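You operate a simulated robot arm through the tools that you are given. There is no shell and no other tool.

Carry out the task below with a simulated robot arm. There is one attempt and no reset: what you move stays moved.

## Task
Put things in order on the yellow bench top. At the end: the silver steel cup is in the small red tub; the purple scrub brush stands where the silver steel cup stood; the gold element from the yellow bench top stands on top of the flat white carton (marked "CORN PUFFS"); the clear jar with a blue lid stands where the gold element stood; whatever was shut is shut again. Leave all else as you found it, and nothing knocked over.

Only the result counts: the job must be done as asked and must still hold three seconds after the hand-in. Knocking over, shifting, dropping, spilling or breaking anything else fails it. Lids that push on must go on centred and level and be pressed home; caps that screw on are set level and turned clockwise until they are tight.

## Robot
A 6-joint arm with a two-finger gripper, fixed in place. Base frame: the origin is at the foot of the arm, x ahead of it, y to its left, z up; the work surface is at about z = 0. Lengths are in m, angles in rad, forces in N, time in s.
With the tool pointing down near the work surface it reaches from about 0.24 to 0.62 m from the base axis. Its first joint turns from -1.152 to 1.152 rad. Payload 1.37 kg.
Tool frame: the origin (TCP) lies between the finger pads and is the grasp point; the fingertips stand 0.022 m ahead of it; z points along the fingers, y is the line along which they close. Largest opening 0.092 m; the body of the gripper starts 0.065 m behind the TCP.
Orientation is told as [roll, pitch, yaw] about the base's x, y, z axes, in that order, counted from this pose: with the fingers straight down and closing along the base's y, the tool's x points along the base's -x, its y along +y and its z along -z.

## Interface
- The arm moves only by the tool play_rows. Its argument "commands" is a list of rows, each a list of 3 entries, a list of its own where there are three numbers: the turn, a rotation vector about the tool's x, y, z in rad, then the shift along the tool's x, y, z in m, then the closure in counts, from 0 (fully open) to 255 (shut). In form: [[[ax, ay, az], [x, y, z], fingers], ...]. A call has 1 to 20 rows; each row is the pose to reach, as a shift and turn from the pose commanded when the call began, along the tool's axes at that moment. A row lasts 0.2 s, in which the tool goes at most 0.05 m and 0.15 rad; a call with a longer step from one row to the next is refused whole, and so is a gripper value outside its range. A pose out of reach is approached as far as the arm can. The call stops where the force on the tool passes 40 N (or 10 N more than at its start, if that is more) or the arm is blocked; 0.2 s more then pass. The fingers move at their own pace and stop on an object; they squeeze with about 26 N. The grip force told is the motor's: it shows also when the fingers shut on nothing. Time passes only in rows, and 0.2 s behind the last, so rows that repeat a pose let the fingers close. It gives the time, the measured TCP pose, the force on the tool (base axes), the opening and the grip force at its end, in the units of the frame above (readings bear some noise), with the torque about the TCP (base axes, N m) and any sound that the robot's microphone picked up.
- Cameras (640 x 400 px; columns grow to the right, rows downward): "scene" is fixed at [0.0313, -0.4268, 0.5844]; the picture's right is [0.81, -0.58, 0.00], its down [-0.33, -0.46, -0.83] and it looks along [0.48, 0.67, -0.56] (base axes); focal length 331 px, centre (320, 200). "wrist" rides on the gripper at [0.071, 0.019, -0.102] in the tool frame; the picture's right is [-0.26, 0.97, 0.00], its down [-0.75, -0.20, -0.63] and it looks along [-0.60, -0.16, 0.78] (tool axes); focal length 280 px, centre (320, 200). There is no depth. A picture from a camera that has moved, and an enlarged one, comes with that camera's place and axes in the base frame and with its lens.
- snapshot(camera): a new picture of that camera. No time passes.
- inspect(camera, box): a new picture of the part [left, top, right, bottom] of that camera's present view, enlarged. No time passes.
- close_job(): hands the job in; it is judged then, once.

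Nothing tells you positions but the pictures and the camera data. Unless the task says otherwise, let go and move clear before handing in.

The tools are called after "Emit:" as name(argument=value, ...) on one line, values as JSON. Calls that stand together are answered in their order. play_rows: Moves the arm, as the interface text tells. Its arguments: {"type":"object","properties":{"commands":{"type":"array","items":{"type":"array"}}},"required":["commands"]} The other tools are called the same way: snapshot (camera) takes a picture; inspect (camera, box) takes an enlarged picture of a part of a camera's view; close_job () hands the job in.

At the start:

```text
time: 0.0
tool_pos: [0.4196, 0.2428, 0.3615]
ee_rot: [0.001, 0.0, 0.0]
contact_force: [-0.5, 0.4, -0.4]
torque: [-0.03, 0.0, 0.0]
opening: 0.0919
gripper_force: 0.0
```

scene: 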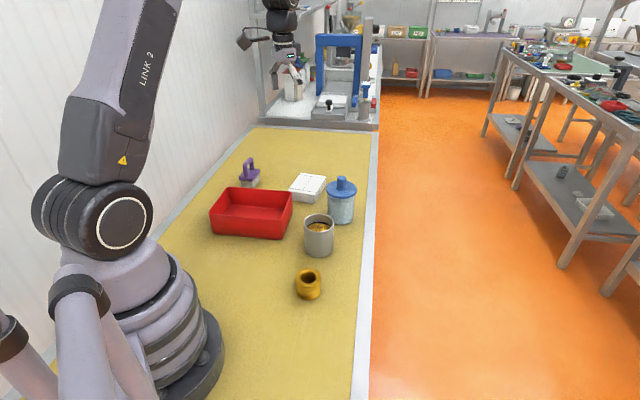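
wrist: 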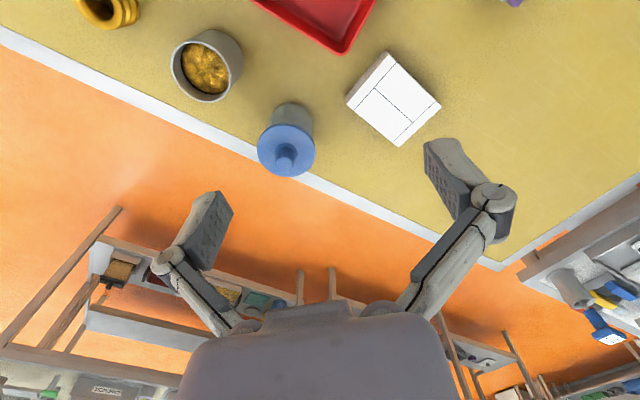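

I see a red tub, a purple brush, a white flat carton, a clear jar with blue lid, a grey cup with something gold inside, and a gold ring-like element on the yellow bench. I'll look closer before moving.

Emit:
inspect(camera="scene", box=[200, 140, 380, 310])

Emit:
inspect(camera="wrist", box=[60, 0, 540, 200])

Emit:
inspect(camera="scene", box=[280, 165, 370, 235])

Emit:
inspect(camera="scene", box=[280, 205, 370, 310])

Emit:
inspect(camera="scene", box=[200, 145, 300, 245])

```text
2.35 times, centred on (290, 225) of scene
camera zoom: at [0.0313, -0.4268, 0.5844], right [0.81, -0.58, 0.0], down [-0.33, -0.46, -0.83], along [0.48, 0.67, -0.56], focal length 779 px, centre (391, 141)
```

zoom: 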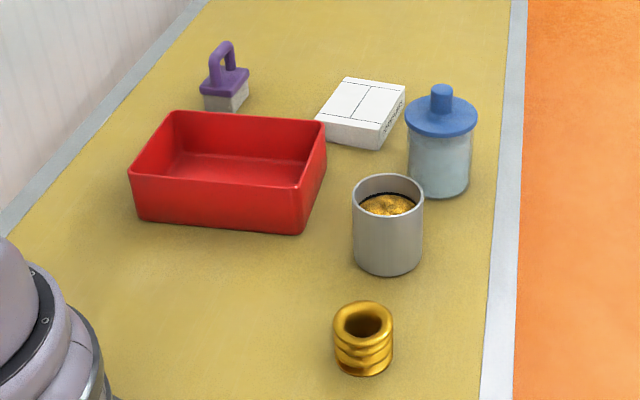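

```text
1.33 times, centred on (300, 100) of wrist
camera zoom: at [0.3483, 0.2627, 0.4632], right [0.26, 0.97, 0.0], down [0.75, -0.2, 0.63], along [0.6, -0.16, -0.78], focal length 374 px, centre (347, 333)
```

zoom: 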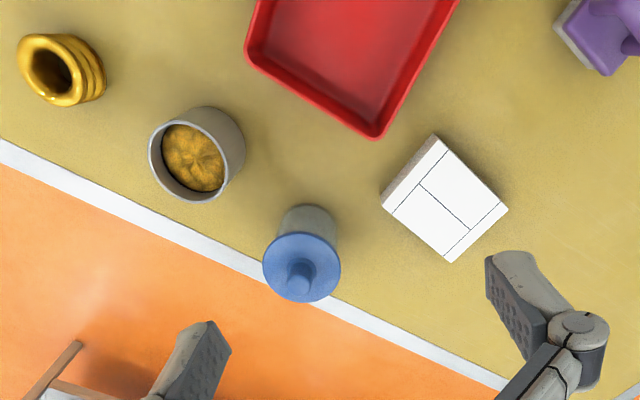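

```text
5.71 times, centred on (325, 200) of scene
camera zoom: at [0.0313, -0.4268, 0.5844], right [0.81, -0.58, 0.0], down [-0.33, -0.46, -0.83], along [0.48, 0.67, -0.56], focal length 1893 px, centre (291, 200)
```

zoom: 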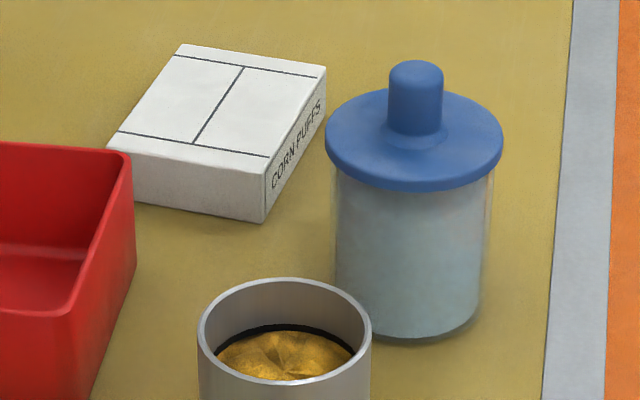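

```text
3.81 times, centred on (325, 258) of scene
camera zoom: at [0.0313, -0.4268, 0.5844], right [0.81, -0.58, 0.0], down [-0.33, -0.46, -0.83], along [0.48, 0.67, -0.56], focal length 1262 px, centre (301, -19)
```

zoom: 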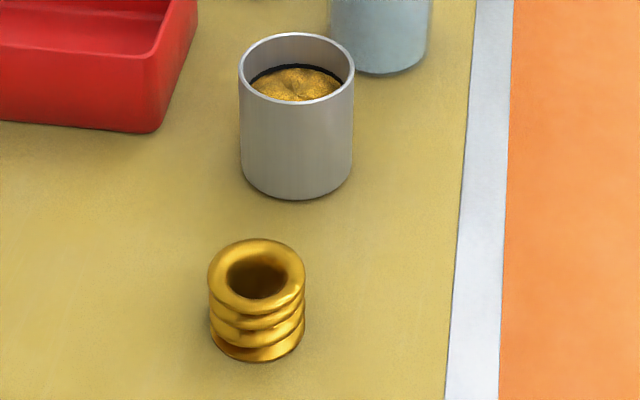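

```text
4.00 times, centred on (250, 195) of scene
camera zoom: at [0.0313, -0.4268, 0.5844], right [0.81, -0.58, 0.0], down [-0.33, -0.46, -0.83], along [0.48, 0.67, -0.56], focal length 1325 px, centre (600, 220)
```

zoom: 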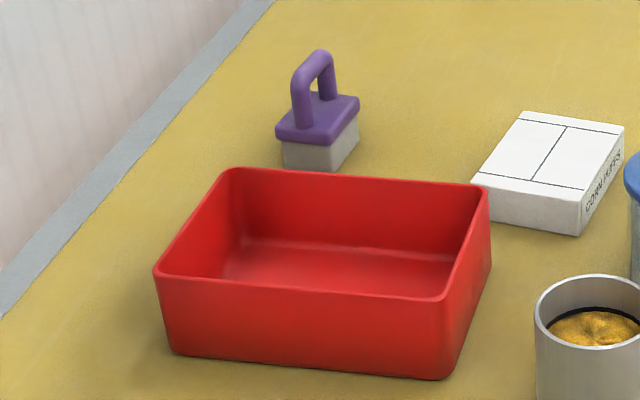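

The gold ring is at about (0.30, 0.00), the cup near (0.40, 0.09), the jar near (0.527, 0.162), the carton near (0.52, 0.32), the tub near (0.31, 0.29) and the brush near (0.40, 0.485). I'll move above the gold ring first to measure it better.

Emit:
play_rows(commands=[[[0, 0, 0], [0.0145, -0.031, 0.01], 0], [[0, 0, 0], [0.029, -0.062, 0.02], 0], [[0, 0, 0], [0.0435, -0.0925, 0.03], 0], [[0, 0, 0], [0.058, -0.123, 0.045], 0], [[0, 0, 0], [0.0725, -0.154, 0.06], 0], [[0, 0, 0], [0.087, -0.185, 0.075], 0], [[0, 0, 0], [0.1015, -0.2157, 0.09], 0], [[0, 0, 0], [0.116, -0.2465, 0.1], 0], [[0, 0, 0], [0.116, -0.2465, 0.1], 0]])

Emit:
snapshot(camera="wrist")

Emit:
snapshot(camera="scene")

```text
time: 2.0
tool_pos: [0.3033, -0.0046, 0.2582]
ee_rot: [-0.001, -0.002, 0.001]
contact_force: [-0.5, 0.9, -0.1]
torque: [0.0, -0.02, 0.01]
opening: 0.0918
gripper_force: 0.1
```

```text
taken
camera wrist: at [0.2327, 0.0153, 0.3614], right [0.26, 0.97, 0.0], down [0.75, -0.2, 0.63], along [0.6, -0.16, -0.78], focal length 280 px, centre (320, 200)
```

wrist: 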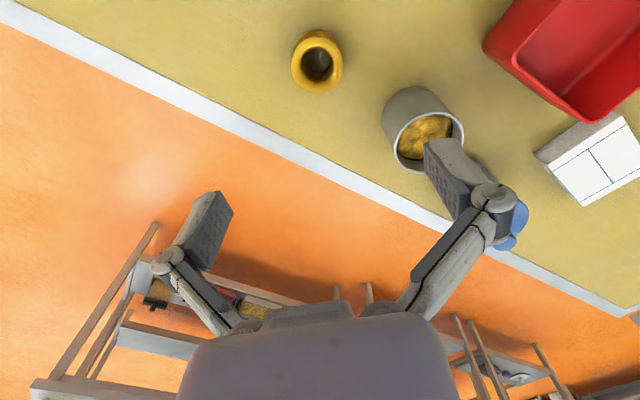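

```text
taken
```

scene: 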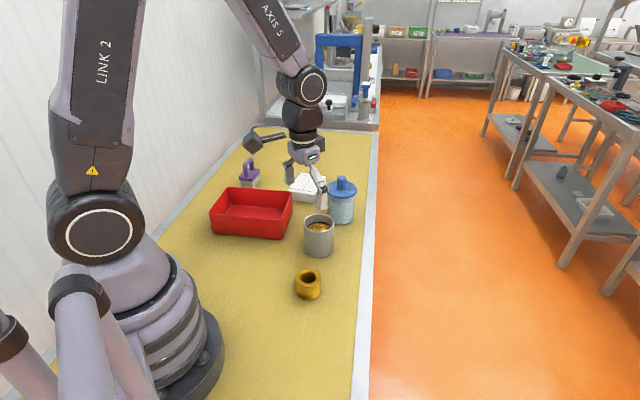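

The gripper is above the gold ring now. I'll enlarge it for a finer position.

Emit:
inspect(camera="wrist", box=[270, 10, 370, 110])

Emit:
inspect(camera="wrist", box=[360, 60, 500, 190])

Emit:
inspect(camera="scene", box=[280, 255, 340, 310])

```text
4.00 times, centred on (320, 60) of wrist
camera zoom: at [0.2327, 0.0153, 0.3614], right [0.26, 0.97, 0.0], down [0.75, -0.2, 0.63], along [0.6, -0.16, -0.78], focal length 1122 px, centre (320, 760)
```

zoom: 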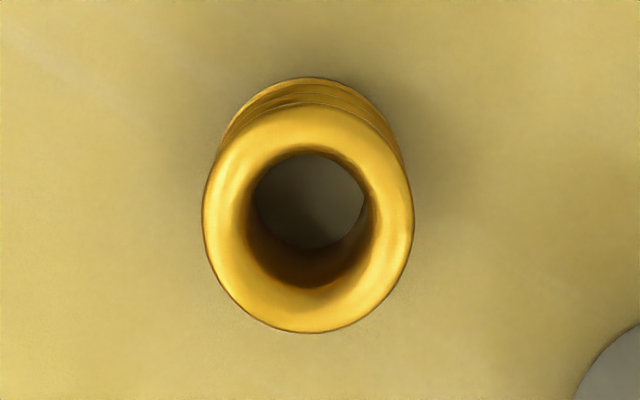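

```text
3.08 times, centred on (430, 125) of wrist
camera zoom: at [0.2327, 0.0153, 0.3614], right [0.26, 0.97, 0.0], down [0.75, -0.2, 0.63], along [0.6, -0.16, -0.78], focal length 863 px, centre (-18, 431)
```

zoom: 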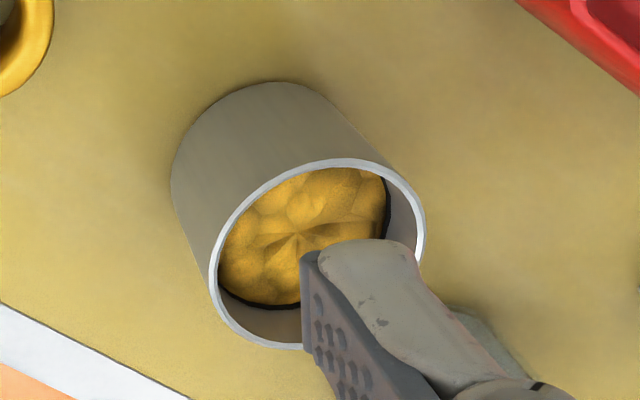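

```text
7.27 times, centred on (310, 282) of scene
camera zoom: at [0.0312, -0.4268, 0.5844], right [0.81, -0.58, 0.0], down [-0.33, -0.46, -0.83], along [0.48, 0.67, -0.56], focal length 2409 px, centre (393, -400)
```

zoom: 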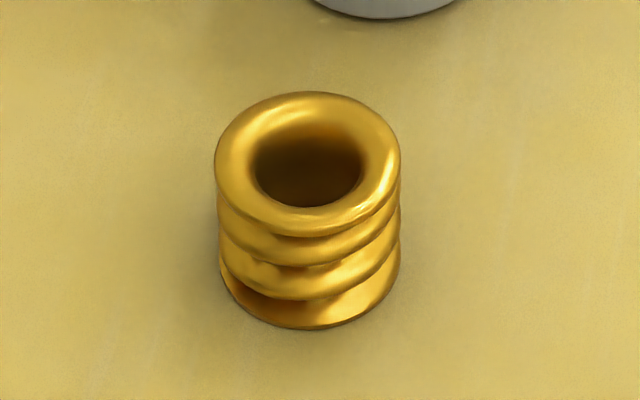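

The gold ring centres at about (0.301, -0.007), roughly 0.056 wide and 0.045 tall. I'll descend around it with the fingers open, stopping partway to check.

Emit:
play_rows(commands=[[[0, 0, 0], [0.0022, -0.002, 0.04], 0], [[0, 0, 0], [0.0022, -0.002, 0.08], 0], [[0, 0, 0], [0.0022, -0.002, 0.12], 0], [[0, 0, 0], [0.0022, -0.002, 0.15], 0], [[0, 0, 0], [0.0022, -0.002, 0.17], 0], [[0, 0, 0], [0.0022, -0.002, 0.18], 0], [[0, 0, 0], [0.0022, -0.002, 0.18], 0]])

Emit:
snapshot(camera="wrist")

Emit:
inspect(camera="scene", box=[260, 210, 380, 310])

```text
time: 3.6
tool_pos: [0.3021, -0.0057, 0.079]
ee_rot: [-0.001, -0.001, 0.002]
contact_force: [0.4, 0.0, 0.5]
torque: [-0.01, 0.01, 0.0]
opening: 0.0921
gripper_force: 0.0
```

```text
taken
camera wrist: at [0.2306, 0.0137, 0.1818], right [0.26, 0.97, 0.0], down [0.75, -0.2, 0.63], along [0.6, -0.16, -0.78], focal length 280 px, centre (320, 200)
```

wrist: 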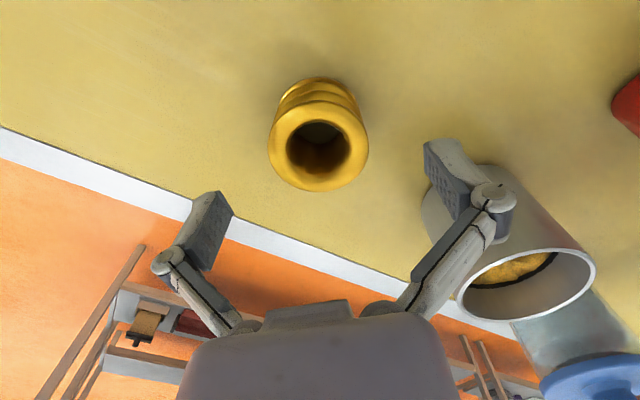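

```text
4.00 times, centred on (320, 260) of scene
camera zoom: at [0.0313, -0.4268, 0.5844], right [0.81, -0.58, 0.0], down [-0.33, -0.46, -0.83], along [0.48, 0.67, -0.56], focal length 1325 px, centre (320, -40)
```

zoom: 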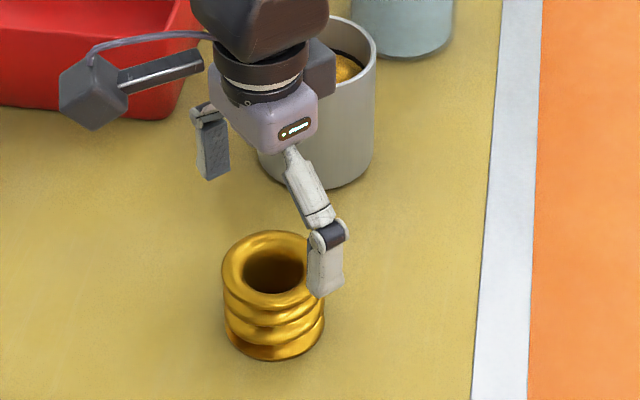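

The ring sits centred between the fingers. I'll go down the last 5 cm and close on it.

Emit:
play_rows(commands=[[[0, 0, 0], [0.0015, 0, 0.02], 0], [[0, 0, 0], [0.0015, 0, 0.035], 0], [[0, 0, 0], [0.0015, 0, 0.045], 0], [[0, 0, 0], [0.0015, 0, 0.051], 0], [[0, 0, 0], [0.0015, 0, 0.051], 0], [[0, 0, 0], [0.0015, 0, 0.051], 255], [[0, 0, 0], [0.0015, 0, 0.051], 255], [[0, 0, 0], [0.0015, 0, 0.051], 255], [[0, 0, 0], [0.0015, 0, 0.051], 255], [[0, 0, 0], [0.0015, 0, 0.051], 255]])

```text
time: 5.8
tool_pos: [0.2999, -0.004, 0.0298]
ee_rot: [0.0, -0.001, 0.001]
contact_force: [1.0, -3.6, 4.2]
torque: [-0.06, 0.02, -0.06]
opening: 0.0552
gripper_force: 25.9
```

Gripped at 0.055 opening. I'll lift it gently and carry it over toward the carton at a safe height.

Emit:
play_rows(commands=[[[0, 0, 0], [0, 0, -0.01], 255], [[0, 0, 0], [0, 0, -0.03], 255], [[0, 0, 0], [0, 0, -0.06], 255], [[0, 0, 0], [0, 0, -0.1], 255], [[0, 0, 0], [0, 0, -0.14], 255], [[0, 0, 0], [0, 0, -0.18], 255], [[0, 0, 0], [0, 0, -0.2], 255], [[0, 0, 0], [0, 0, -0.2], 255]])

Emit:
snapshot(camera="wrist")

```text
time: 7.6
tool_pos: [0.2994, -0.0049, 0.2289]
ee_rot: [-0.001, 0.001, 0.002]
contact_force: [1.1, 0.3, -3.2]
torque: [0.01, 0.0, -0.01]
opening: 0.0556
gripper_force: 26.3
```

```text
taken
camera wrist: at [0.2283, 0.014, 0.3321], right [0.26, 0.97, 0.0], down [0.75, -0.2, 0.63], along [0.6, -0.16, -0.78], focal length 280 px, centre (320, 200)
```

wrist: 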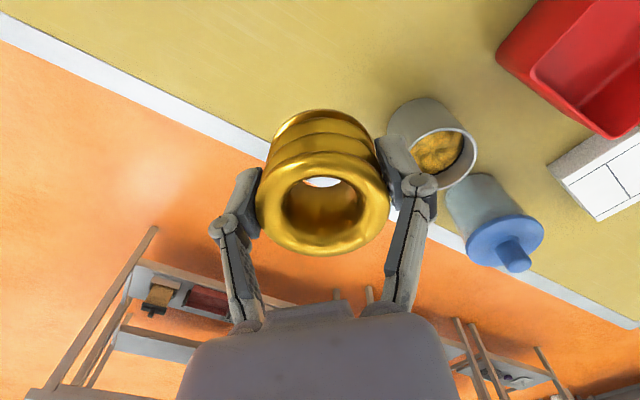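

The ring is held securely. I'll carry it over the carton and take a look there before placing.

Emit:
play_rows(commands=[[[0, 0, 0], [-0.01, 0.015, -0.005], 255], [[0, 0, 0], [-0.03, 0.045, -0.01], 255], [[0, 0, 0], [-0.05, 0.076, -0.02], 255], [[0, 0, 0], [-0.07, 0.107, -0.02], 255], [[0, 0, 0], [-0.09, 0.137, -0.02], 255], [[0, 0, 0], [-0.11, 0.168, -0.02], 255], [[0, 0, 0], [-0.13, 0.198, -0.02], 255], [[0, 0, 0], [-0.15, 0.229, -0.02], 255], [[0, 0, 0], [-0.17, 0.26, -0.02], 255], [[0, 0, 0], [-0.185, 0.282, -0.02], 255], [[0, 0, 0], [-0.195, 0.297, -0.02], 255], [[0, 0, 0], [-0.2, 0.305, -0.02], 255], [[0, 0, 0], [-0.2, 0.305, -0.02], 255]])

Emit:
snapshot(camera="wrist")

Emit:
snapshot(camera="scene")

```text
time: 10.4
tool_pos: [0.4988, 0.3015, 0.2499]
ee_rot: [0.001, 0.0, -0.001]
contact_force: [-0.1, 0.3, -2.9]
torque: [0.02, -0.01, 0.04]
opening: 0.0539
gripper_force: 26.1
```

```text
taken
camera wrist: at [0.4278, 0.32, 0.3528], right [0.26, 0.97, 0.0], down [0.75, -0.2, 0.63], along [0.6, -0.16, -0.78], focal length 280 px, centre (320, 200)
```

wrist: 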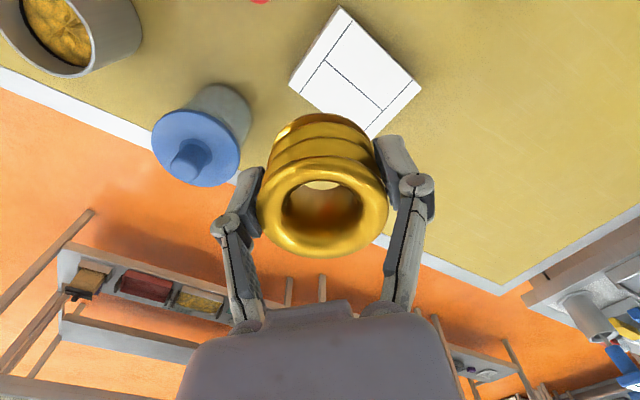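

```text
taken
```

scene: 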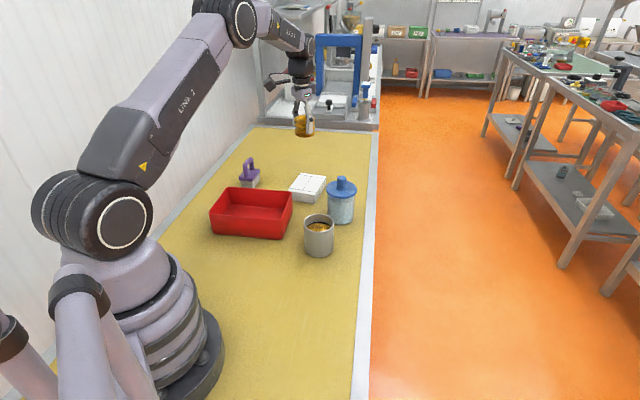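

Emit:
inspect(camera="wrist", box=[270, 0, 440, 150])

Emit:
inspect(camera="scene", box=[280, 165, 335, 215])

```text
2.67 times, centred on (355, 75) of wrist
camera zoom: at [0.4278, 0.32, 0.3528], right [0.26, 0.97, 0.0], down [0.75, -0.2, 0.63], along [0.6, -0.16, -0.78], focal length 748 px, centre (227, 533)
```

zoom: 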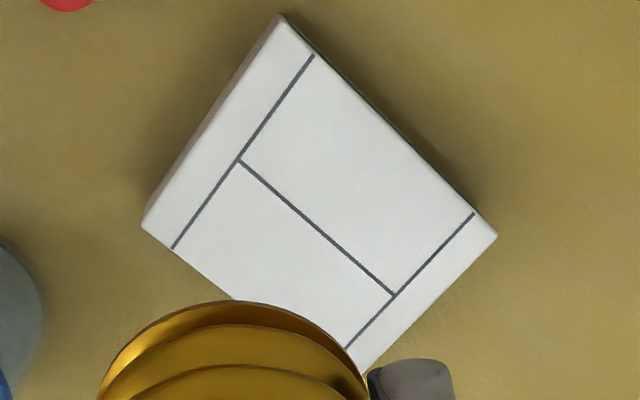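

```text
8.00 times, centred on (308, 190) of scene
camera zoom: at [0.0313, -0.4268, 0.5844], right [0.81, -0.58, 0.0], down [-0.33, -0.46, -0.83], along [0.48, 0.67, -0.56], focal length 2650 px, centre (420, 280)
```

zoom: 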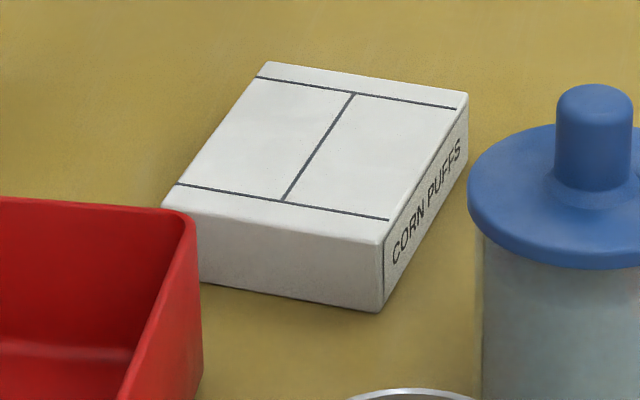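

The carton top is centred near (0.526, 0.333), about 0.033 high, with a 0.088 × 0.118 footprint. I'll place the ring at about (0.517, 0.326), well inside the carton top, stopping slightly above first.

Emit:
play_rows(commands=[[[0, 0, 0], [-0.009, 0.012, 0.01], 255], [[0, 0, 0], [-0.018, 0.0245, 0.03], 255], [[0, 0, 0], [-0.018, 0.0245, 0.06], 255], [[0, 0, 0], [-0.018, 0.0245, 0.09], 255], [[0, 0, 0], [-0.018, 0.0245, 0.12], 255], [[0, 0, 0], [-0.018, 0.0245, 0.145], 255], [[0, 0, 0], [-0.018, 0.0245, 0.16], 255], [[0, 0, 0], [-0.018, 0.0245, 0.17], 255], [[0, 0, 0], [-0.018, 0.0245, 0.17], 255]])

Emit:
snapshot(camera="wrist")

Emit:
inspect(camera="scene", box=[260, 140, 360, 220])

```text
time: 12.4
tool_pos: [0.5193, 0.325, 0.0792]
ee_rot: [0.0, 0.002, 0.0]
contact_force: [0.1, -0.5, -2.0]
torque: [0.01, -0.01, 0.0]
opening: 0.0536
gripper_force: 25.7
```

```text
taken
camera wrist: at [0.4479, 0.3441, 0.1819], right [0.26, 0.97, 0.0], down [0.75, -0.2, 0.63], along [0.6, -0.16, -0.78], focal length 280 px, centre (320, 200)
```

wrist: 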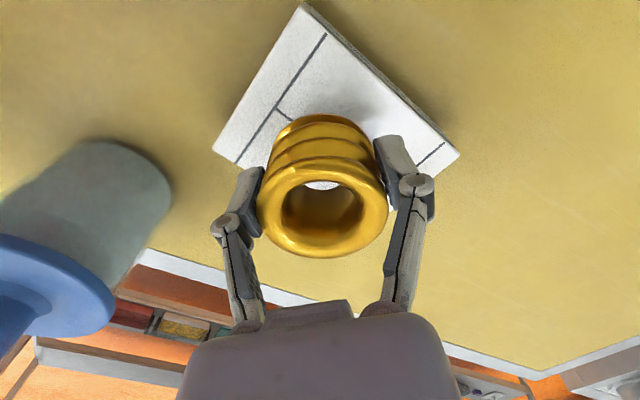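

```text
5.00 times, centred on (310, 180) of scene
camera zoom: at [0.0313, -0.4268, 0.5844], right [0.81, -0.58, 0.0], down [-0.33, -0.46, -0.83], along [0.48, 0.67, -0.56], focal length 1656 px, centre (370, 300)
```

zoom: 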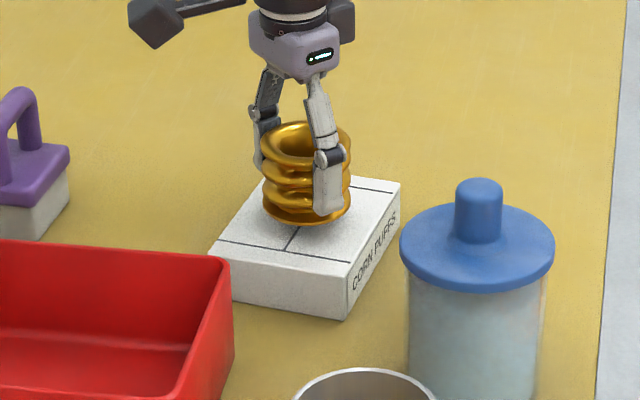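

The ring is above the carton. I'll lower it in small steps and watch for contact.

Emit:
play_rows(commands=[[[0, 0, 0], [0, 0, 0.004], 255], [[0, 0, 0], [0, 0, 0.008], 255], [[0, 0, 0], [0, 0, 0.011], 255], [[0, 0, 0], [0, 0, 0.011], 255]])

Emit:
inspect(camera="scene", box=[280, 155, 340, 210])

```text
time: 13.4
tool_pos: [0.5188, 0.3256, 0.0687]
ee_rot: [0.0, -0.002, 0.001]
contact_force: [0.3, -0.2, -2.7]
torque: [-0.01, 0.04, 0.0]
opening: 0.0539
gripper_force: 26.2
```

```text
7.27 times, centred on (310, 182) of scene
camera zoom: at [0.0313, -0.4268, 0.5844], right [0.81, -0.58, 0.0], down [-0.33, -0.46, -0.83], along [0.48, 0.67, -0.56], focal length 2409 px, centre (393, 327)
```

zoom: 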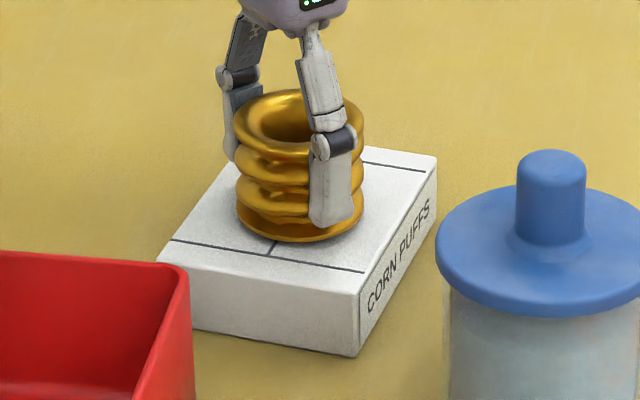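

Emit:
play_rows(commands=[[[0, 0, 0], [0, 0, 0.002], 255], [[0, 0, 0], [0, 0, 0.003], 255], [[0, 0, 0], [0, 0, 0.004], 255], [[0, 0, 0], [0, 0, 0.004], 255]])

```text
time: 14.4
tool_pos: [0.5182, 0.3251, 0.0642]
ee_rot: [0.0, -0.001, 0.001]
contact_force: [-0.8, 0.4, -1.9]
torque: [-0.02, 0.01, -0.01]
opening: 0.0537
gripper_force: 25.8
```

Emit:
play_rows(commands=[[[0, 0, 0], [0, 0, 0.001], 255], [[0, 0, 0], [0, 0, 0.0015], 255], [[0, 0, 0], [0, 0, 0.0015], 255]])

Emit:
inspect(camera="scene", box=[280, 155, 340, 210])

```text
time: 15.2
tool_pos: [0.5185, 0.3247, 0.0644]
ee_rot: [0.002, -0.001, 0.001]
contact_force: [-3.4, -2.7, 10.0]
torque: [-0.17, 0.18, -0.05]
opening: 0.0538
gripper_force: 26.0
```

```text
7.27 times, centred on (310, 182) of scene
camera zoom: at [0.0312, -0.4268, 0.5843], right [0.81, -0.58, 0.0], down [-0.33, -0.46, -0.83], along [0.48, 0.67, -0.56], focal length 2409 px, centre (393, 327)
```

zoom: 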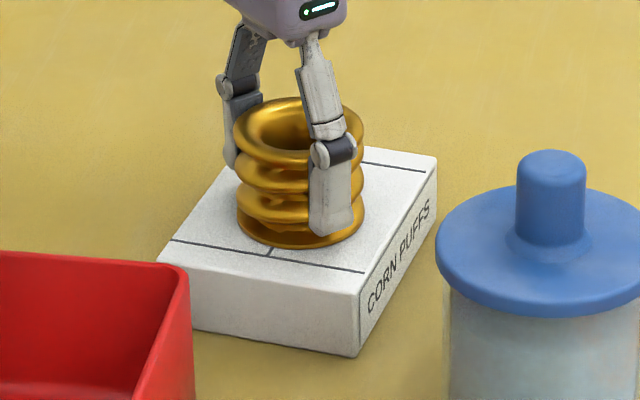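

Contact is made. I'll relieve the pressure slightly, open the fingers, and retreat straight up.

Emit:
play_rows(commands=[[[0, 0, 0], [0, 0, -0.0008], 255], [[0, 0, 0], [0, 0, -0.0008], 200], [[0, 0, 0], [0, 0, -0.0008], 100], [[0, 0, 0], [0, 0, -0.0008], 0], [[0, 0, 0], [0, 0, -0.0008], 0], [[0, 0, 0], [0, 0, -0.0008], 0], [[0, 0, 0], [0, 0, -0.0008], 0]])

Emit:
inspect(camera="scene", box=[280, 155, 340, 210])

Emit:
snapshot(camera="wrist")

```text
time: 16.8
tool_pos: [0.5171, 0.3255, 0.0645]
ee_rot: [-0.001, -0.001, 0.0]
contact_force: [0.7, 0.0, 0.3]
torque: [-0.01, 0.01, -0.03]
opening: 0.0925
gripper_force: 0.1
```

```text
7.27 times, centred on (310, 182) of scene
camera zoom: at [0.0313, -0.4268, 0.5844], right [0.81, -0.58, 0.0], down [-0.33, -0.46, -0.83], along [0.48, 0.67, -0.56], focal length 2409 px, centre (393, 327)
```

zoom: 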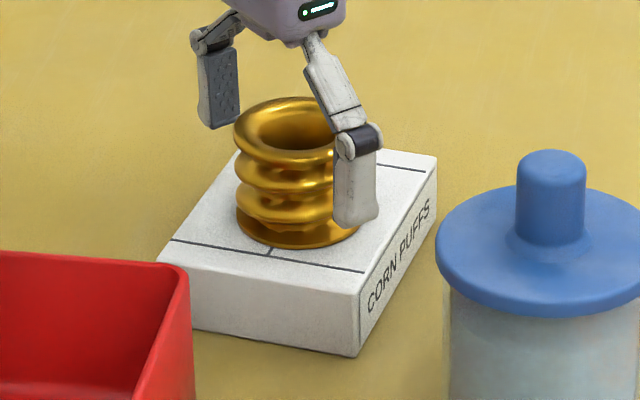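

```text
taken
camera wrist: at [0.4465, 0.344, 0.1667], right [0.26, 0.97, 0.0], down [0.75, -0.2, 0.63], along [0.6, -0.16, -0.78], focal length 280 px, centre (320, 200)
```

wrist: 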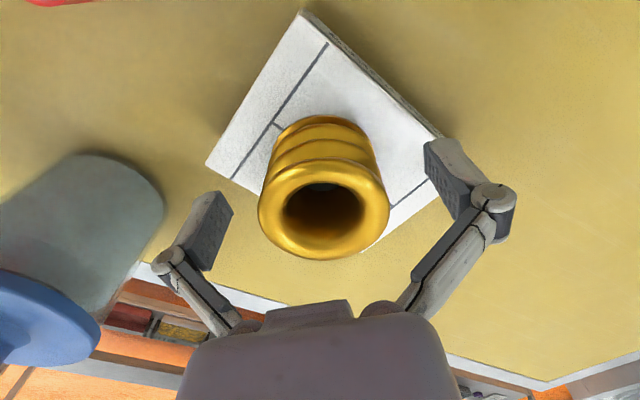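

The ring stands freely on the carton. I'll retreat straight up and then go look at the jar.

Emit:
play_rows(commands=[[[0, 0, 0], [0, 0, -0.01], 0], [[0, 0, 0], [0, 0, -0.03], 0], [[0, 0, 0], [0, 0, -0.06], 0], [[0, 0, 0], [0, 0, -0.1], 0], [[0, 0, 0], [0, 0, -0.14], 0], [[0, 0, 0], [0, 0, -0.18], 0], [[0, 0, 0], [0, 0, -0.21], 0], [[0, 0, 0], [0.0, -0.04, -0.23], 0], [[0, 0, 0], [0.01, -0.08, -0.23], 0], [[0, 0, 0], [0.02, -0.12, -0.23], 0], [[0, 0, 0], [0.02, -0.15, -0.23], 0], [[0, 0, 0], [0.02, -0.165, -0.23], 0], [[0, 0, 0], [0.02, -0.165, -0.23], 0]])

Emit:
snapshot(camera="wrist")

Emit:
inspect(camera="scene", box=[280, 150, 370, 240])

```text
time: 19.6
tool_pos: [0.4972, 0.1593, 0.2948]
ee_rot: [0.0, -0.001, 0.002]
contact_force: [-0.5, 0.6, -1.3]
torque: [0.0, -0.01, 0.0]
opening: 0.092
gripper_force: 0.1
```

```text
taken
camera wrist: at [0.4267, 0.1778, 0.3972], right [0.26, 0.97, 0.0], down [0.75, -0.2, 0.63], along [0.6, -0.16, -0.78], focal length 280 px, centre (320, 200)
```

wrist: 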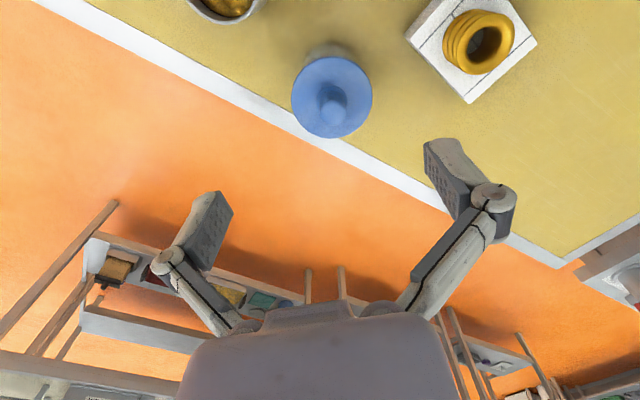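

```text
4.44 times, centred on (325, 195) of scene
camera zoom: at [0.0312, -0.4268, 0.5844], right [0.81, -0.58, 0.0], down [-0.33, -0.46, -0.83], along [0.48, 0.67, -0.56], focal length 1472 px, centre (298, 222)
```

zoom: 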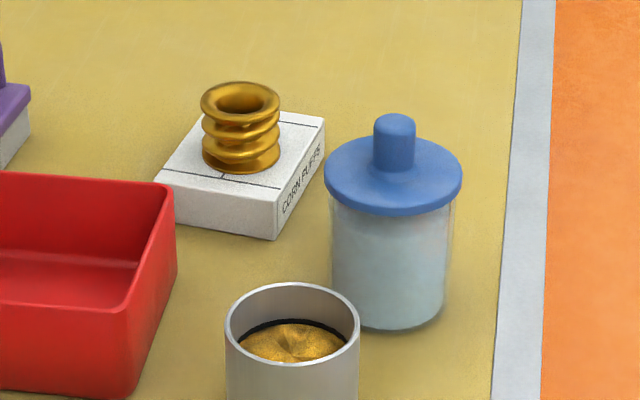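

Emit:
inspect(camera="wrist", box=[270, 30, 390, 150])

Emit:
inspect(camera="scene", box=[320, 170, 364, 230])

```text
3.33 times, centred on (330, 90) of wrist
camera zoom: at [0.4267, 0.1778, 0.3972], right [0.26, 0.97, 0.0], down [0.75, -0.2, 0.63], along [0.6, -0.16, -0.78], focal length 935 px, centre (287, 567)
```

zoom: 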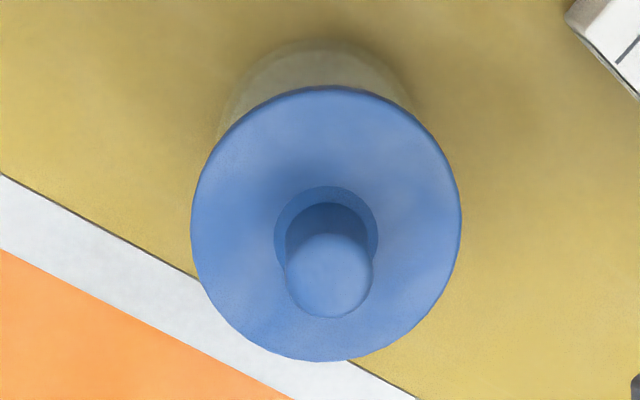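

```text
6.67 times, centred on (342, 200) of scene
camera zoom: at [0.0312, -0.4268, 0.5844], right [0.81, -0.58, 0.0], down [-0.33, -0.46, -0.83], along [0.48, 0.67, -0.56], focal length 2208 px, centre (173, 200)
```

zoom: 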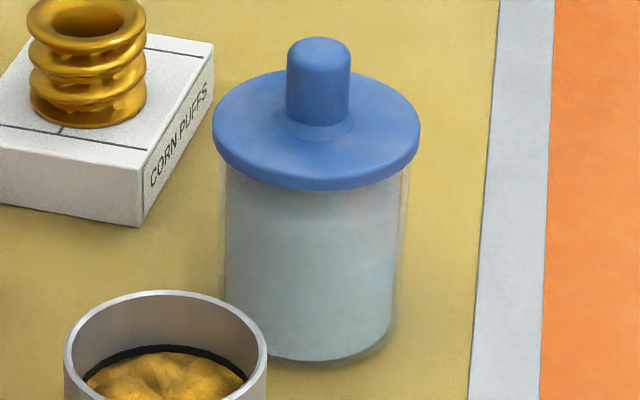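

The jar is centred near (0.528, 0.164), body about 0.08 wide, lid about 0.086 wide from z≈0.093 to 0.10, with its knob to about 0.133. To keep the lid undisturbed I'll grip the glass body below the lid with a tilted tool coming from the -y side, so first I'll turn the tool in free air.

Emit:
play_rows(commands=[[[0, 0, -0.131], [-0.0023, -0.01, 0], 0], [[0, 0, -0.262], [-0.0047, -0.02, 0], 0], [[0, 0, -0.393], [-0.007, -0.03, -0.001], 0], [[0, 0, -0.524], [-0.0093, -0.04, -0.001], 0], [[0, 0, -0.654], [-0.0117, -0.05, -0.002], 0], [[0, 0, -0.785], [-0.014, -0.06, -0.002], 0], [[0, 0, -0.916], [-0.0163, -0.07, -0.003], 0], [[0, 0, -1.047], [-0.0187, -0.08, -0.003], 0], [[0, 0, -1.178], [-0.021, -0.09, -0.004], 0], [[0, 0, -1.309], [-0.0233, -0.1, -0.004], 0], [[0, 0, -1.44], [-0.0257, -0.11, -0.005], 0], [[0, 0, -1.571], [-0.028, -0.119, -0.005], 0], [[0, 0, -1.571], [-0.028, -0.119, -0.005], 0]])

Emit:
snapshot(camera="scene")

```text
time: 22.4
tool_pos: [0.526, 0.04, 0.2987]
ee_rot: [-0.001, 0.001, 1.573]
contact_force: [0.1, 0.1, -0.7]
torque: [-0.01, -0.02, 0.02]
opening: 0.0919
gripper_force: 0.0
```

```text
taken
```

scene: 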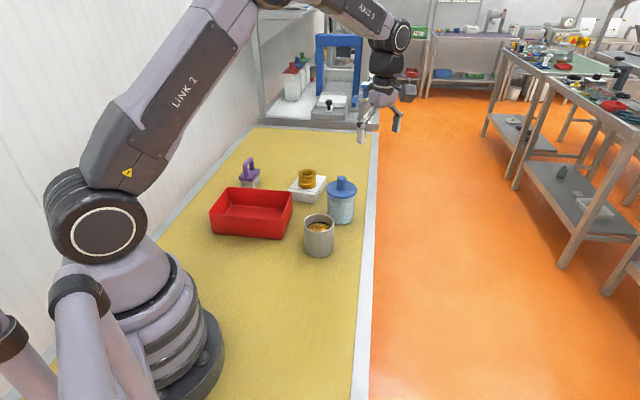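

The yaw worked. Now I'll tilt the tool toward +y by 0.8 rad in free air.

Emit:
play_rows(commands=[[[0, -0.133, 0], [0, 0, 0], 0], [[0, -0.267, 0], [0, 0, 0], 0], [[0, -0.4, 0], [0, 0, 0], 0], [[0, -0.533, 0], [0, 0, 0], 0], [[0, -0.667, 0], [0, 0, 0], 0], [[0, -0.8, 0], [0, 0, 0], 0], [[0, -0.8, 0], [0, 0, 0], 0]])

Emit:
snapshot(camera="scene")

Emit:
snapshot(camera="wrist")

```text
time: 24.0
tool_pos: [0.5253, 0.0404, 0.2991]
ee_rot: [-0.003, -0.804, 1.573]
contact_force: [0.1, 0.4, -0.3]
torque: [0.0, 0.04, 0.02]
opening: 0.0919
gripper_force: 0.1
```

```text
taken
```

scene: 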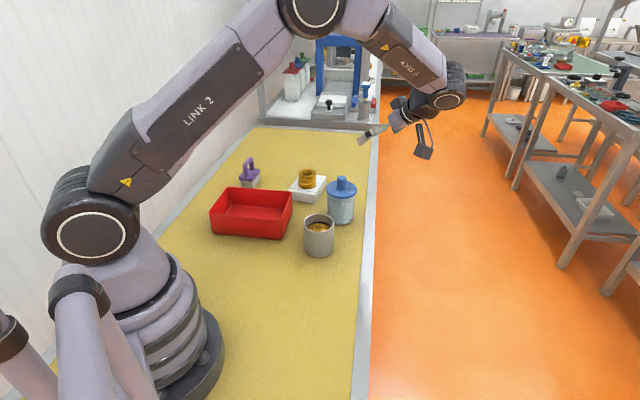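

```text
taken
camera wrist: at [0.5062, -0.0814, 0.3195], right [-0.97, 0.18, 0.19], down [0.2, 0.07, 0.98], along [0.16, 0.98, -0.11], focal length 280 px, centre (320, 200)
```

wrist: 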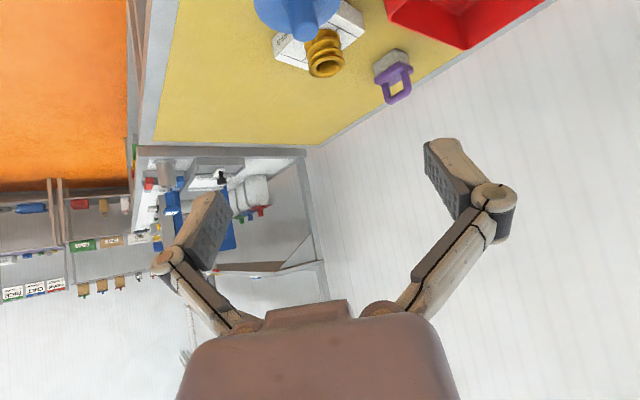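

The tilt is reachable. I'll lower the tool to a pre-grasp point about 9 cm on the -y side of the jar at about mid height.

Emit:
play_rows(commands=[[[0, 0, 0], [0.022, 0, 0.026], 0], [[0, 0, 0], [0.045, -0.001, 0.052], 0], [[0, 0, 0], [0.07, -0.0015, 0.081], 0], [[0, 0, 0], [0.095, -0.002, 0.11], 0], [[0, 0, 0], [0.12, -0.0025, 0.139], 0], [[0, 0, 0], [0.14, -0.0027, 0.163], 0], [[0, 0, 0], [0.155, -0.0027, 0.1806], 0], [[0, 0, 0], [0.155, -0.0027, 0.1806], 0]])

Emit:
snapshot(camera="wrist")

Emit:
snapshot(camera="scene")

```text
time: 25.8
tool_pos: [0.5304, 0.0627, 0.0621]
ee_rot: [-0.003, -0.802, 1.571]
contact_force: [0.3, 0.6, -0.9]
torque: [0.02, -0.01, -0.05]
opening: 0.0919
gripper_force: 0.0
```

```text
taken
camera wrist: at [0.5101, -0.0605, 0.0829], right [-0.97, 0.18, 0.19], down [0.2, 0.08, 0.98], along [0.16, 0.98, -0.11], focal length 280 px, centre (320, 200)
```

wrist: 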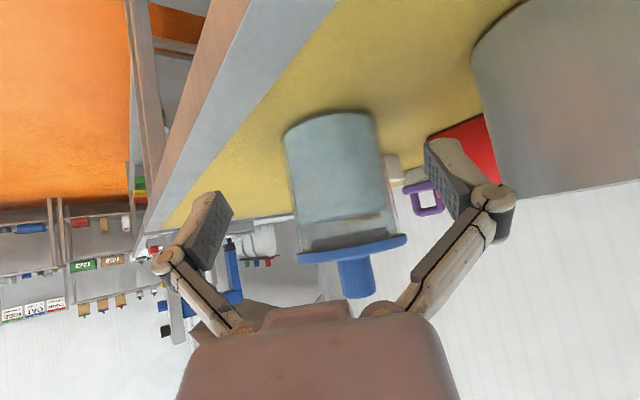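

```text
taken
```

scene: 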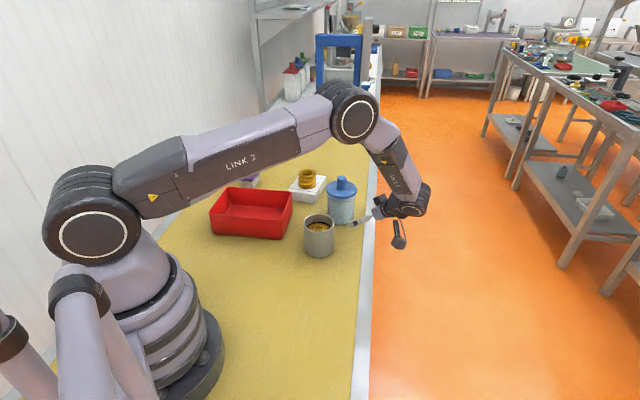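

The view from the wrist shows the jar ahead between the fingers. I'll zoom in to check lateral centring and heights.

Emit:
inspect(camera="wrist", box=[260, 90, 430, 310])

Emit:
inspect(camera="scene", box=[300, 165, 440, 260])

```text
1.82 times, centred on (345, 200) of wrist
camera zoom: at [0.5101, -0.0605, 0.0829], right [-0.97, 0.18, 0.19], down [0.2, 0.08, 0.98], along [0.16, 0.98, -0.11], focal length 510 px, centre (274, 200)
```

zoom: 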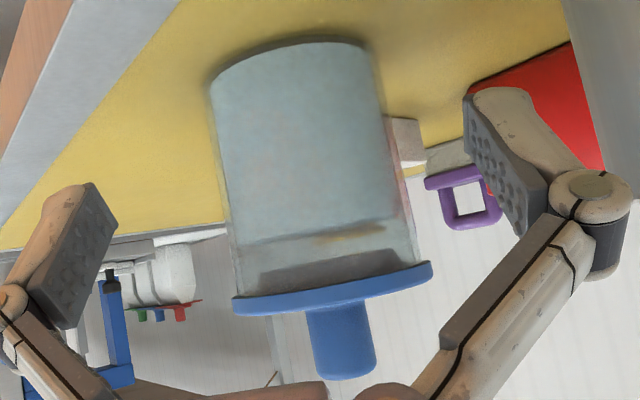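

```text
4.21 times, centred on (370, 212) of scene
camera zoom: at [0.0313, -0.4268, 0.5844], right [0.81, -0.58, 0.0], down [-0.33, -0.46, -0.83], along [0.48, 0.67, -0.56], focal length 1395 px, centre (110, 147)
```

zoom: 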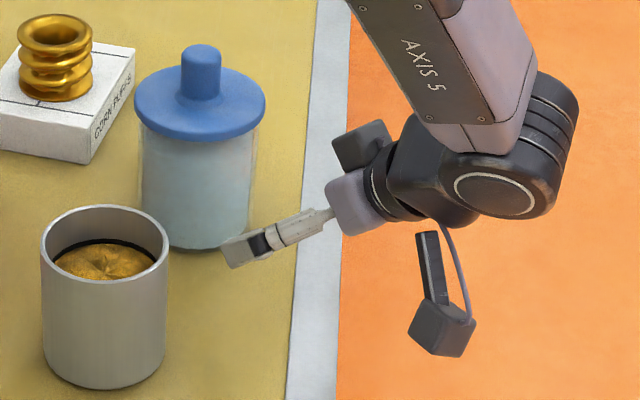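

Lateral centring is within about 1–2 mm. I'll move horizontally forward so the fingers straddle the glass body below the lid.

Emit:
play_rows(commands=[[[0, 0, 0], [-0.0125, 0, 0.0128], 0], [[0, 0, 0], [-0.025, 0, 0.0257], 0], [[0, 0, 0], [-0.0375, 0, 0.0386], 0], [[0, 0, 0], [-0.0475, 0, 0.0489], 0], [[0, 0, 0], [-0.0525, 0, 0.054], 0], [[0, 0, 0], [-0.0525, 0, 0.054], 0]])

Emit:
snapshot(camera="wrist")

Emit:
inspect(camera="scene", box=[300, 165, 440, 260])

```text
time: 27.2
tool_pos: [0.5298, 0.137, 0.0625]
ee_rot: [-0.003, -0.802, 1.573]
contact_force: [-0.2, -0.3, 0.1]
torque: [-0.02, -0.01, -0.01]
opening: 0.0919
gripper_force: 0.0
```

```text
taken
camera wrist: at [0.5098, 0.0151, 0.0829], right [-0.97, 0.18, 0.19], down [0.2, 0.08, 0.98], along [0.16, 0.98, -0.11], focal length 280 px, centre (320, 200)
```

wrist: 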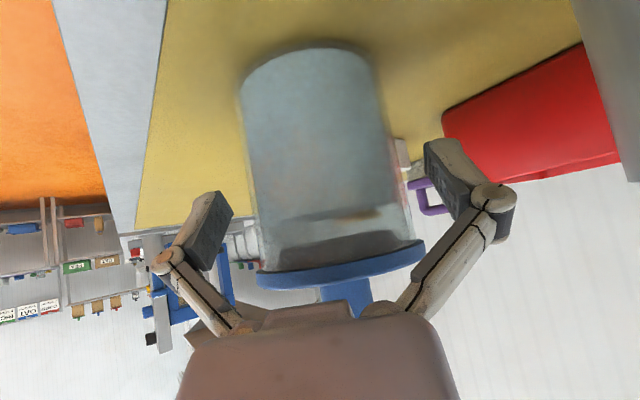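

```text
4.21 times, centred on (370, 212) of scene
camera zoom: at [0.0313, -0.4268, 0.5844], right [0.81, -0.58, 0.0], down [-0.33, -0.46, -0.83], along [0.48, 0.67, -0.56], focal length 1395 px, centre (110, 147)
```

zoom: 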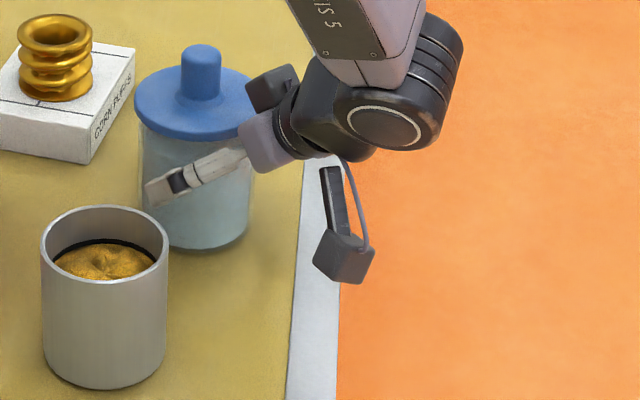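

Everything is clear and aligned. I'll go forward the last 1.5 cm and close on the glass body.

Emit:
play_rows(commands=[[[0, 0, 0], [-0.0035, 0, 0.0036], 0], [[0, 0, 0], [-0.007, 0, 0.0072], 0], [[0, 0, 0], [-0.0098, 0, 0.0101], 0], [[0, 0, 0], [-0.0098, 0, 0.0101], 0]])

Emit:
snapshot(camera="wrist")

Emit:
inspect(camera="scene", box=[310, 165, 400, 240])

```text
time: 28.2
tool_pos: [0.5284, 0.1521, 0.0622]
ee_rot: [-0.002, -0.801, 1.573]
contact_force: [0.3, 0.0, 0.0]
torque: [0.03, 0.0, 0.03]
opening: 0.0921
gripper_force: 0.1
```

```text
taken
camera wrist: at [0.5092, 0.0295, 0.0827], right [-0.97, 0.18, 0.19], down [0.2, 0.08, 0.98], along [0.16, 0.98, -0.11], focal length 280 px, centre (320, 200)
```

wrist: 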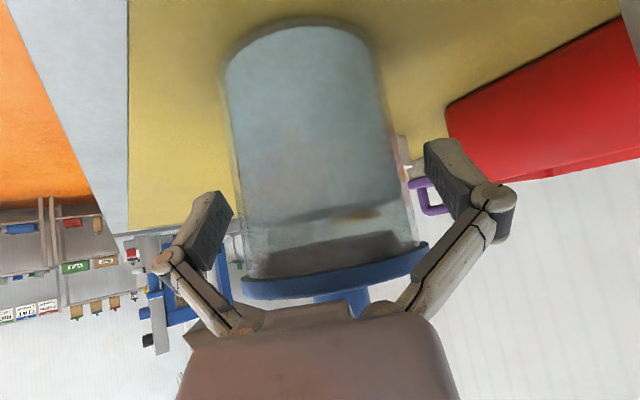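

```text
5.33 times, centred on (355, 202) of scene
camera zoom: at [0.0313, -0.4268, 0.5844], right [0.81, -0.58, 0.0], down [-0.33, -0.46, -0.83], along [0.48, 0.67, -0.56], focal length 1767 px, centre (133, 187)
```

zoom: 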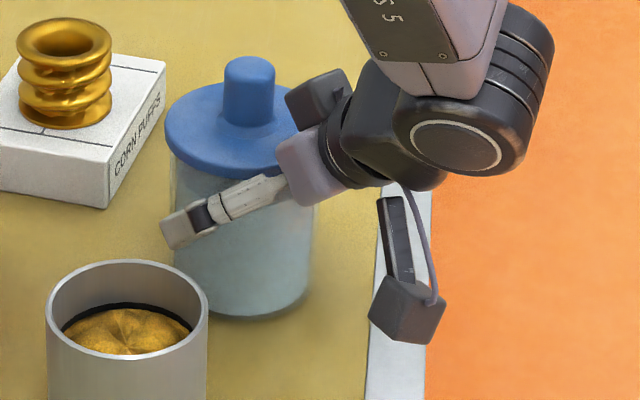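

No contact so far and the palm is clear of the lid. Closing the fingers now.

Emit:
play_rows(commands=[[[0, 0, 0], [0, 0, 0], 60], [[0, 0, 0], [0, 0, 0], 255], [[0, 0, 0], [0, 0, 0], 255], [[0, 0, 0], [0, 0, 0], 255], [[0, 0, 0], [0, 0, 0], 255]])

Emit:
snapshot(camera="wrist")

Emit:
inspect(camera="scene", box=[310, 165, 400, 240])

```text
time: 29.4
tool_pos: [0.5291, 0.1517, 0.0613]
ee_rot: [-0.001, -0.802, 1.573]
contact_force: [0.9, -2.8, 7.8]
torque: [-0.1, -0.01, -0.07]
opening: 0.078
gripper_force: 26.0
```

```text
taken
camera wrist: at [0.5094, 0.0293, 0.0831], right [-0.97, 0.18, 0.19], down [0.2, 0.08, 0.98], along [0.16, 0.98, -0.11], focal length 280 px, centre (320, 200)
```

wrist: 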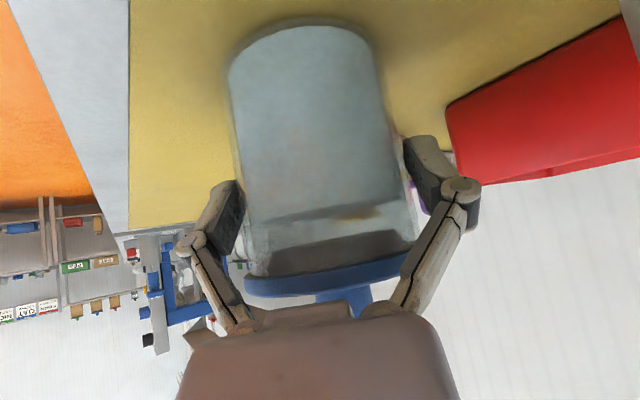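

```text
5.33 times, centred on (355, 202) of scene
camera zoom: at [0.0312, -0.4268, 0.5844], right [0.81, -0.58, 0.0], down [-0.33, -0.46, -0.83], along [0.48, 0.67, -0.56], focal length 1767 px, centre (133, 187)
```

zoom: 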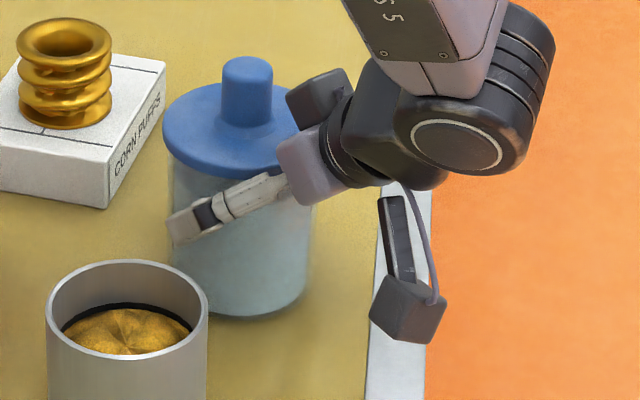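

The jar body is gripped at 0.078. I'll lift it one to two centimetres slowly and check that it hangs upright with the lid seated.

Emit:
play_rows(commands=[[[0, 0, 0], [-0.0018, 0, -0.00174], 255], [[0, 0, 0], [-0.0036, 0, -0.0035], 255], [[0, 0, 0], [-0.0072, 0, -0.007], 255], [[0, 0, 0], [-0.0108, 0, -0.01045], 255], [[0, 0, 0], [-0.0143, 0, -0.0139], 255], [[0, 0, 0], [-0.0143, 0, -0.0139], 255]])

Emit:
snapshot(camera="wrist")

Emit:
inspect(camera="scene", box=[310, 155, 400, 240])

```text
time: 30.8
tool_pos: [0.529, 0.1526, 0.0824]
ee_rot: [0.0, -0.802, 1.572]
contact_force: [-0.3, 0.1, -4.8]
torque: [-0.04, -0.04, 0.04]
opening: 0.0778
gripper_force: 25.6
```

```text
taken
camera wrist: at [0.5087, 0.0292, 0.1023], right [-0.97, 0.18, 0.19], down [0.2, 0.08, 0.98], along [0.16, 0.98, -0.11], focal length 280 px, centre (320, 200)
```

wrist: 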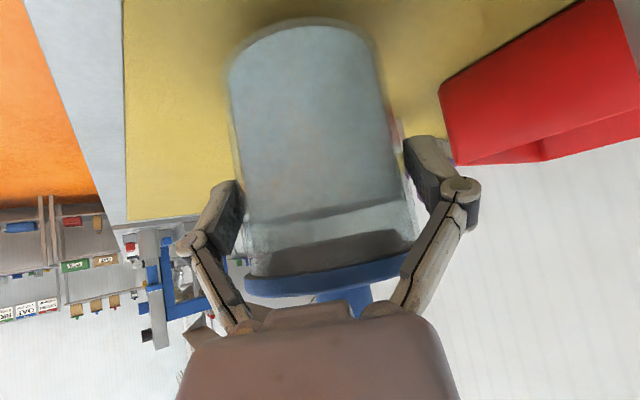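

```text
4.71 times, centred on (355, 198) of scene
camera zoom: at [0.0313, -0.4268, 0.5844], right [0.81, -0.58, 0.0], down [-0.33, -0.46, -0.83], along [0.48, 0.67, -0.56], focal length 1559 px, centre (155, 212)
```

zoom: 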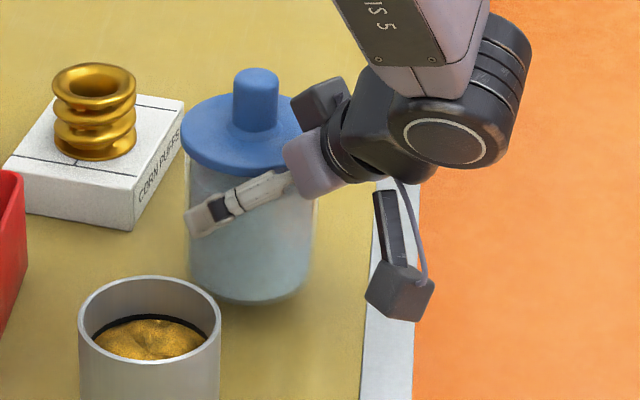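

The jar hangs upright, lid seated, weight about 5 N. I'll lift it higher and carry it over to the gold ring's old spot.

Emit:
play_rows(commands=[[[0, 0, 0], [-0.0143, 0, -0.0139], 255], [[0, 0, 0], [-0.0359, 0, -0.0348], 255], [[0, 0, 0], [-0.0574, 0, -0.0557], 255], [[0, 0, 0], [-0.0789, 0, -0.0766], 255], [[0, 0, 0], [-0.0947, 0, -0.0919], 255], [[0, 0, 0], [-0.1004, 0, -0.0975], 255], [[0, 0, 0], [-0.1004, 0, -0.0975], 255]])

Emit:
snapshot(camera="scene")

```text
time: 32.4
tool_pos: [0.5287, 0.152, 0.2212]
ee_rot: [-0.001, -0.799, 1.572]
contact_force: [-0.2, 0.1, -5.3]
torque: [-0.07, 0.01, 0.03]
opening: 0.078
gripper_force: 26.3
```

```text
taken
```

scene: 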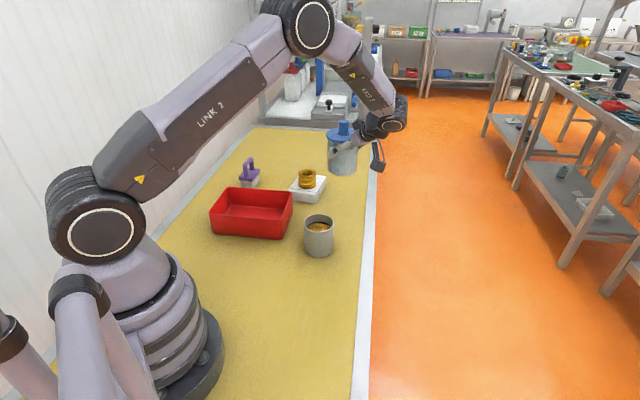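

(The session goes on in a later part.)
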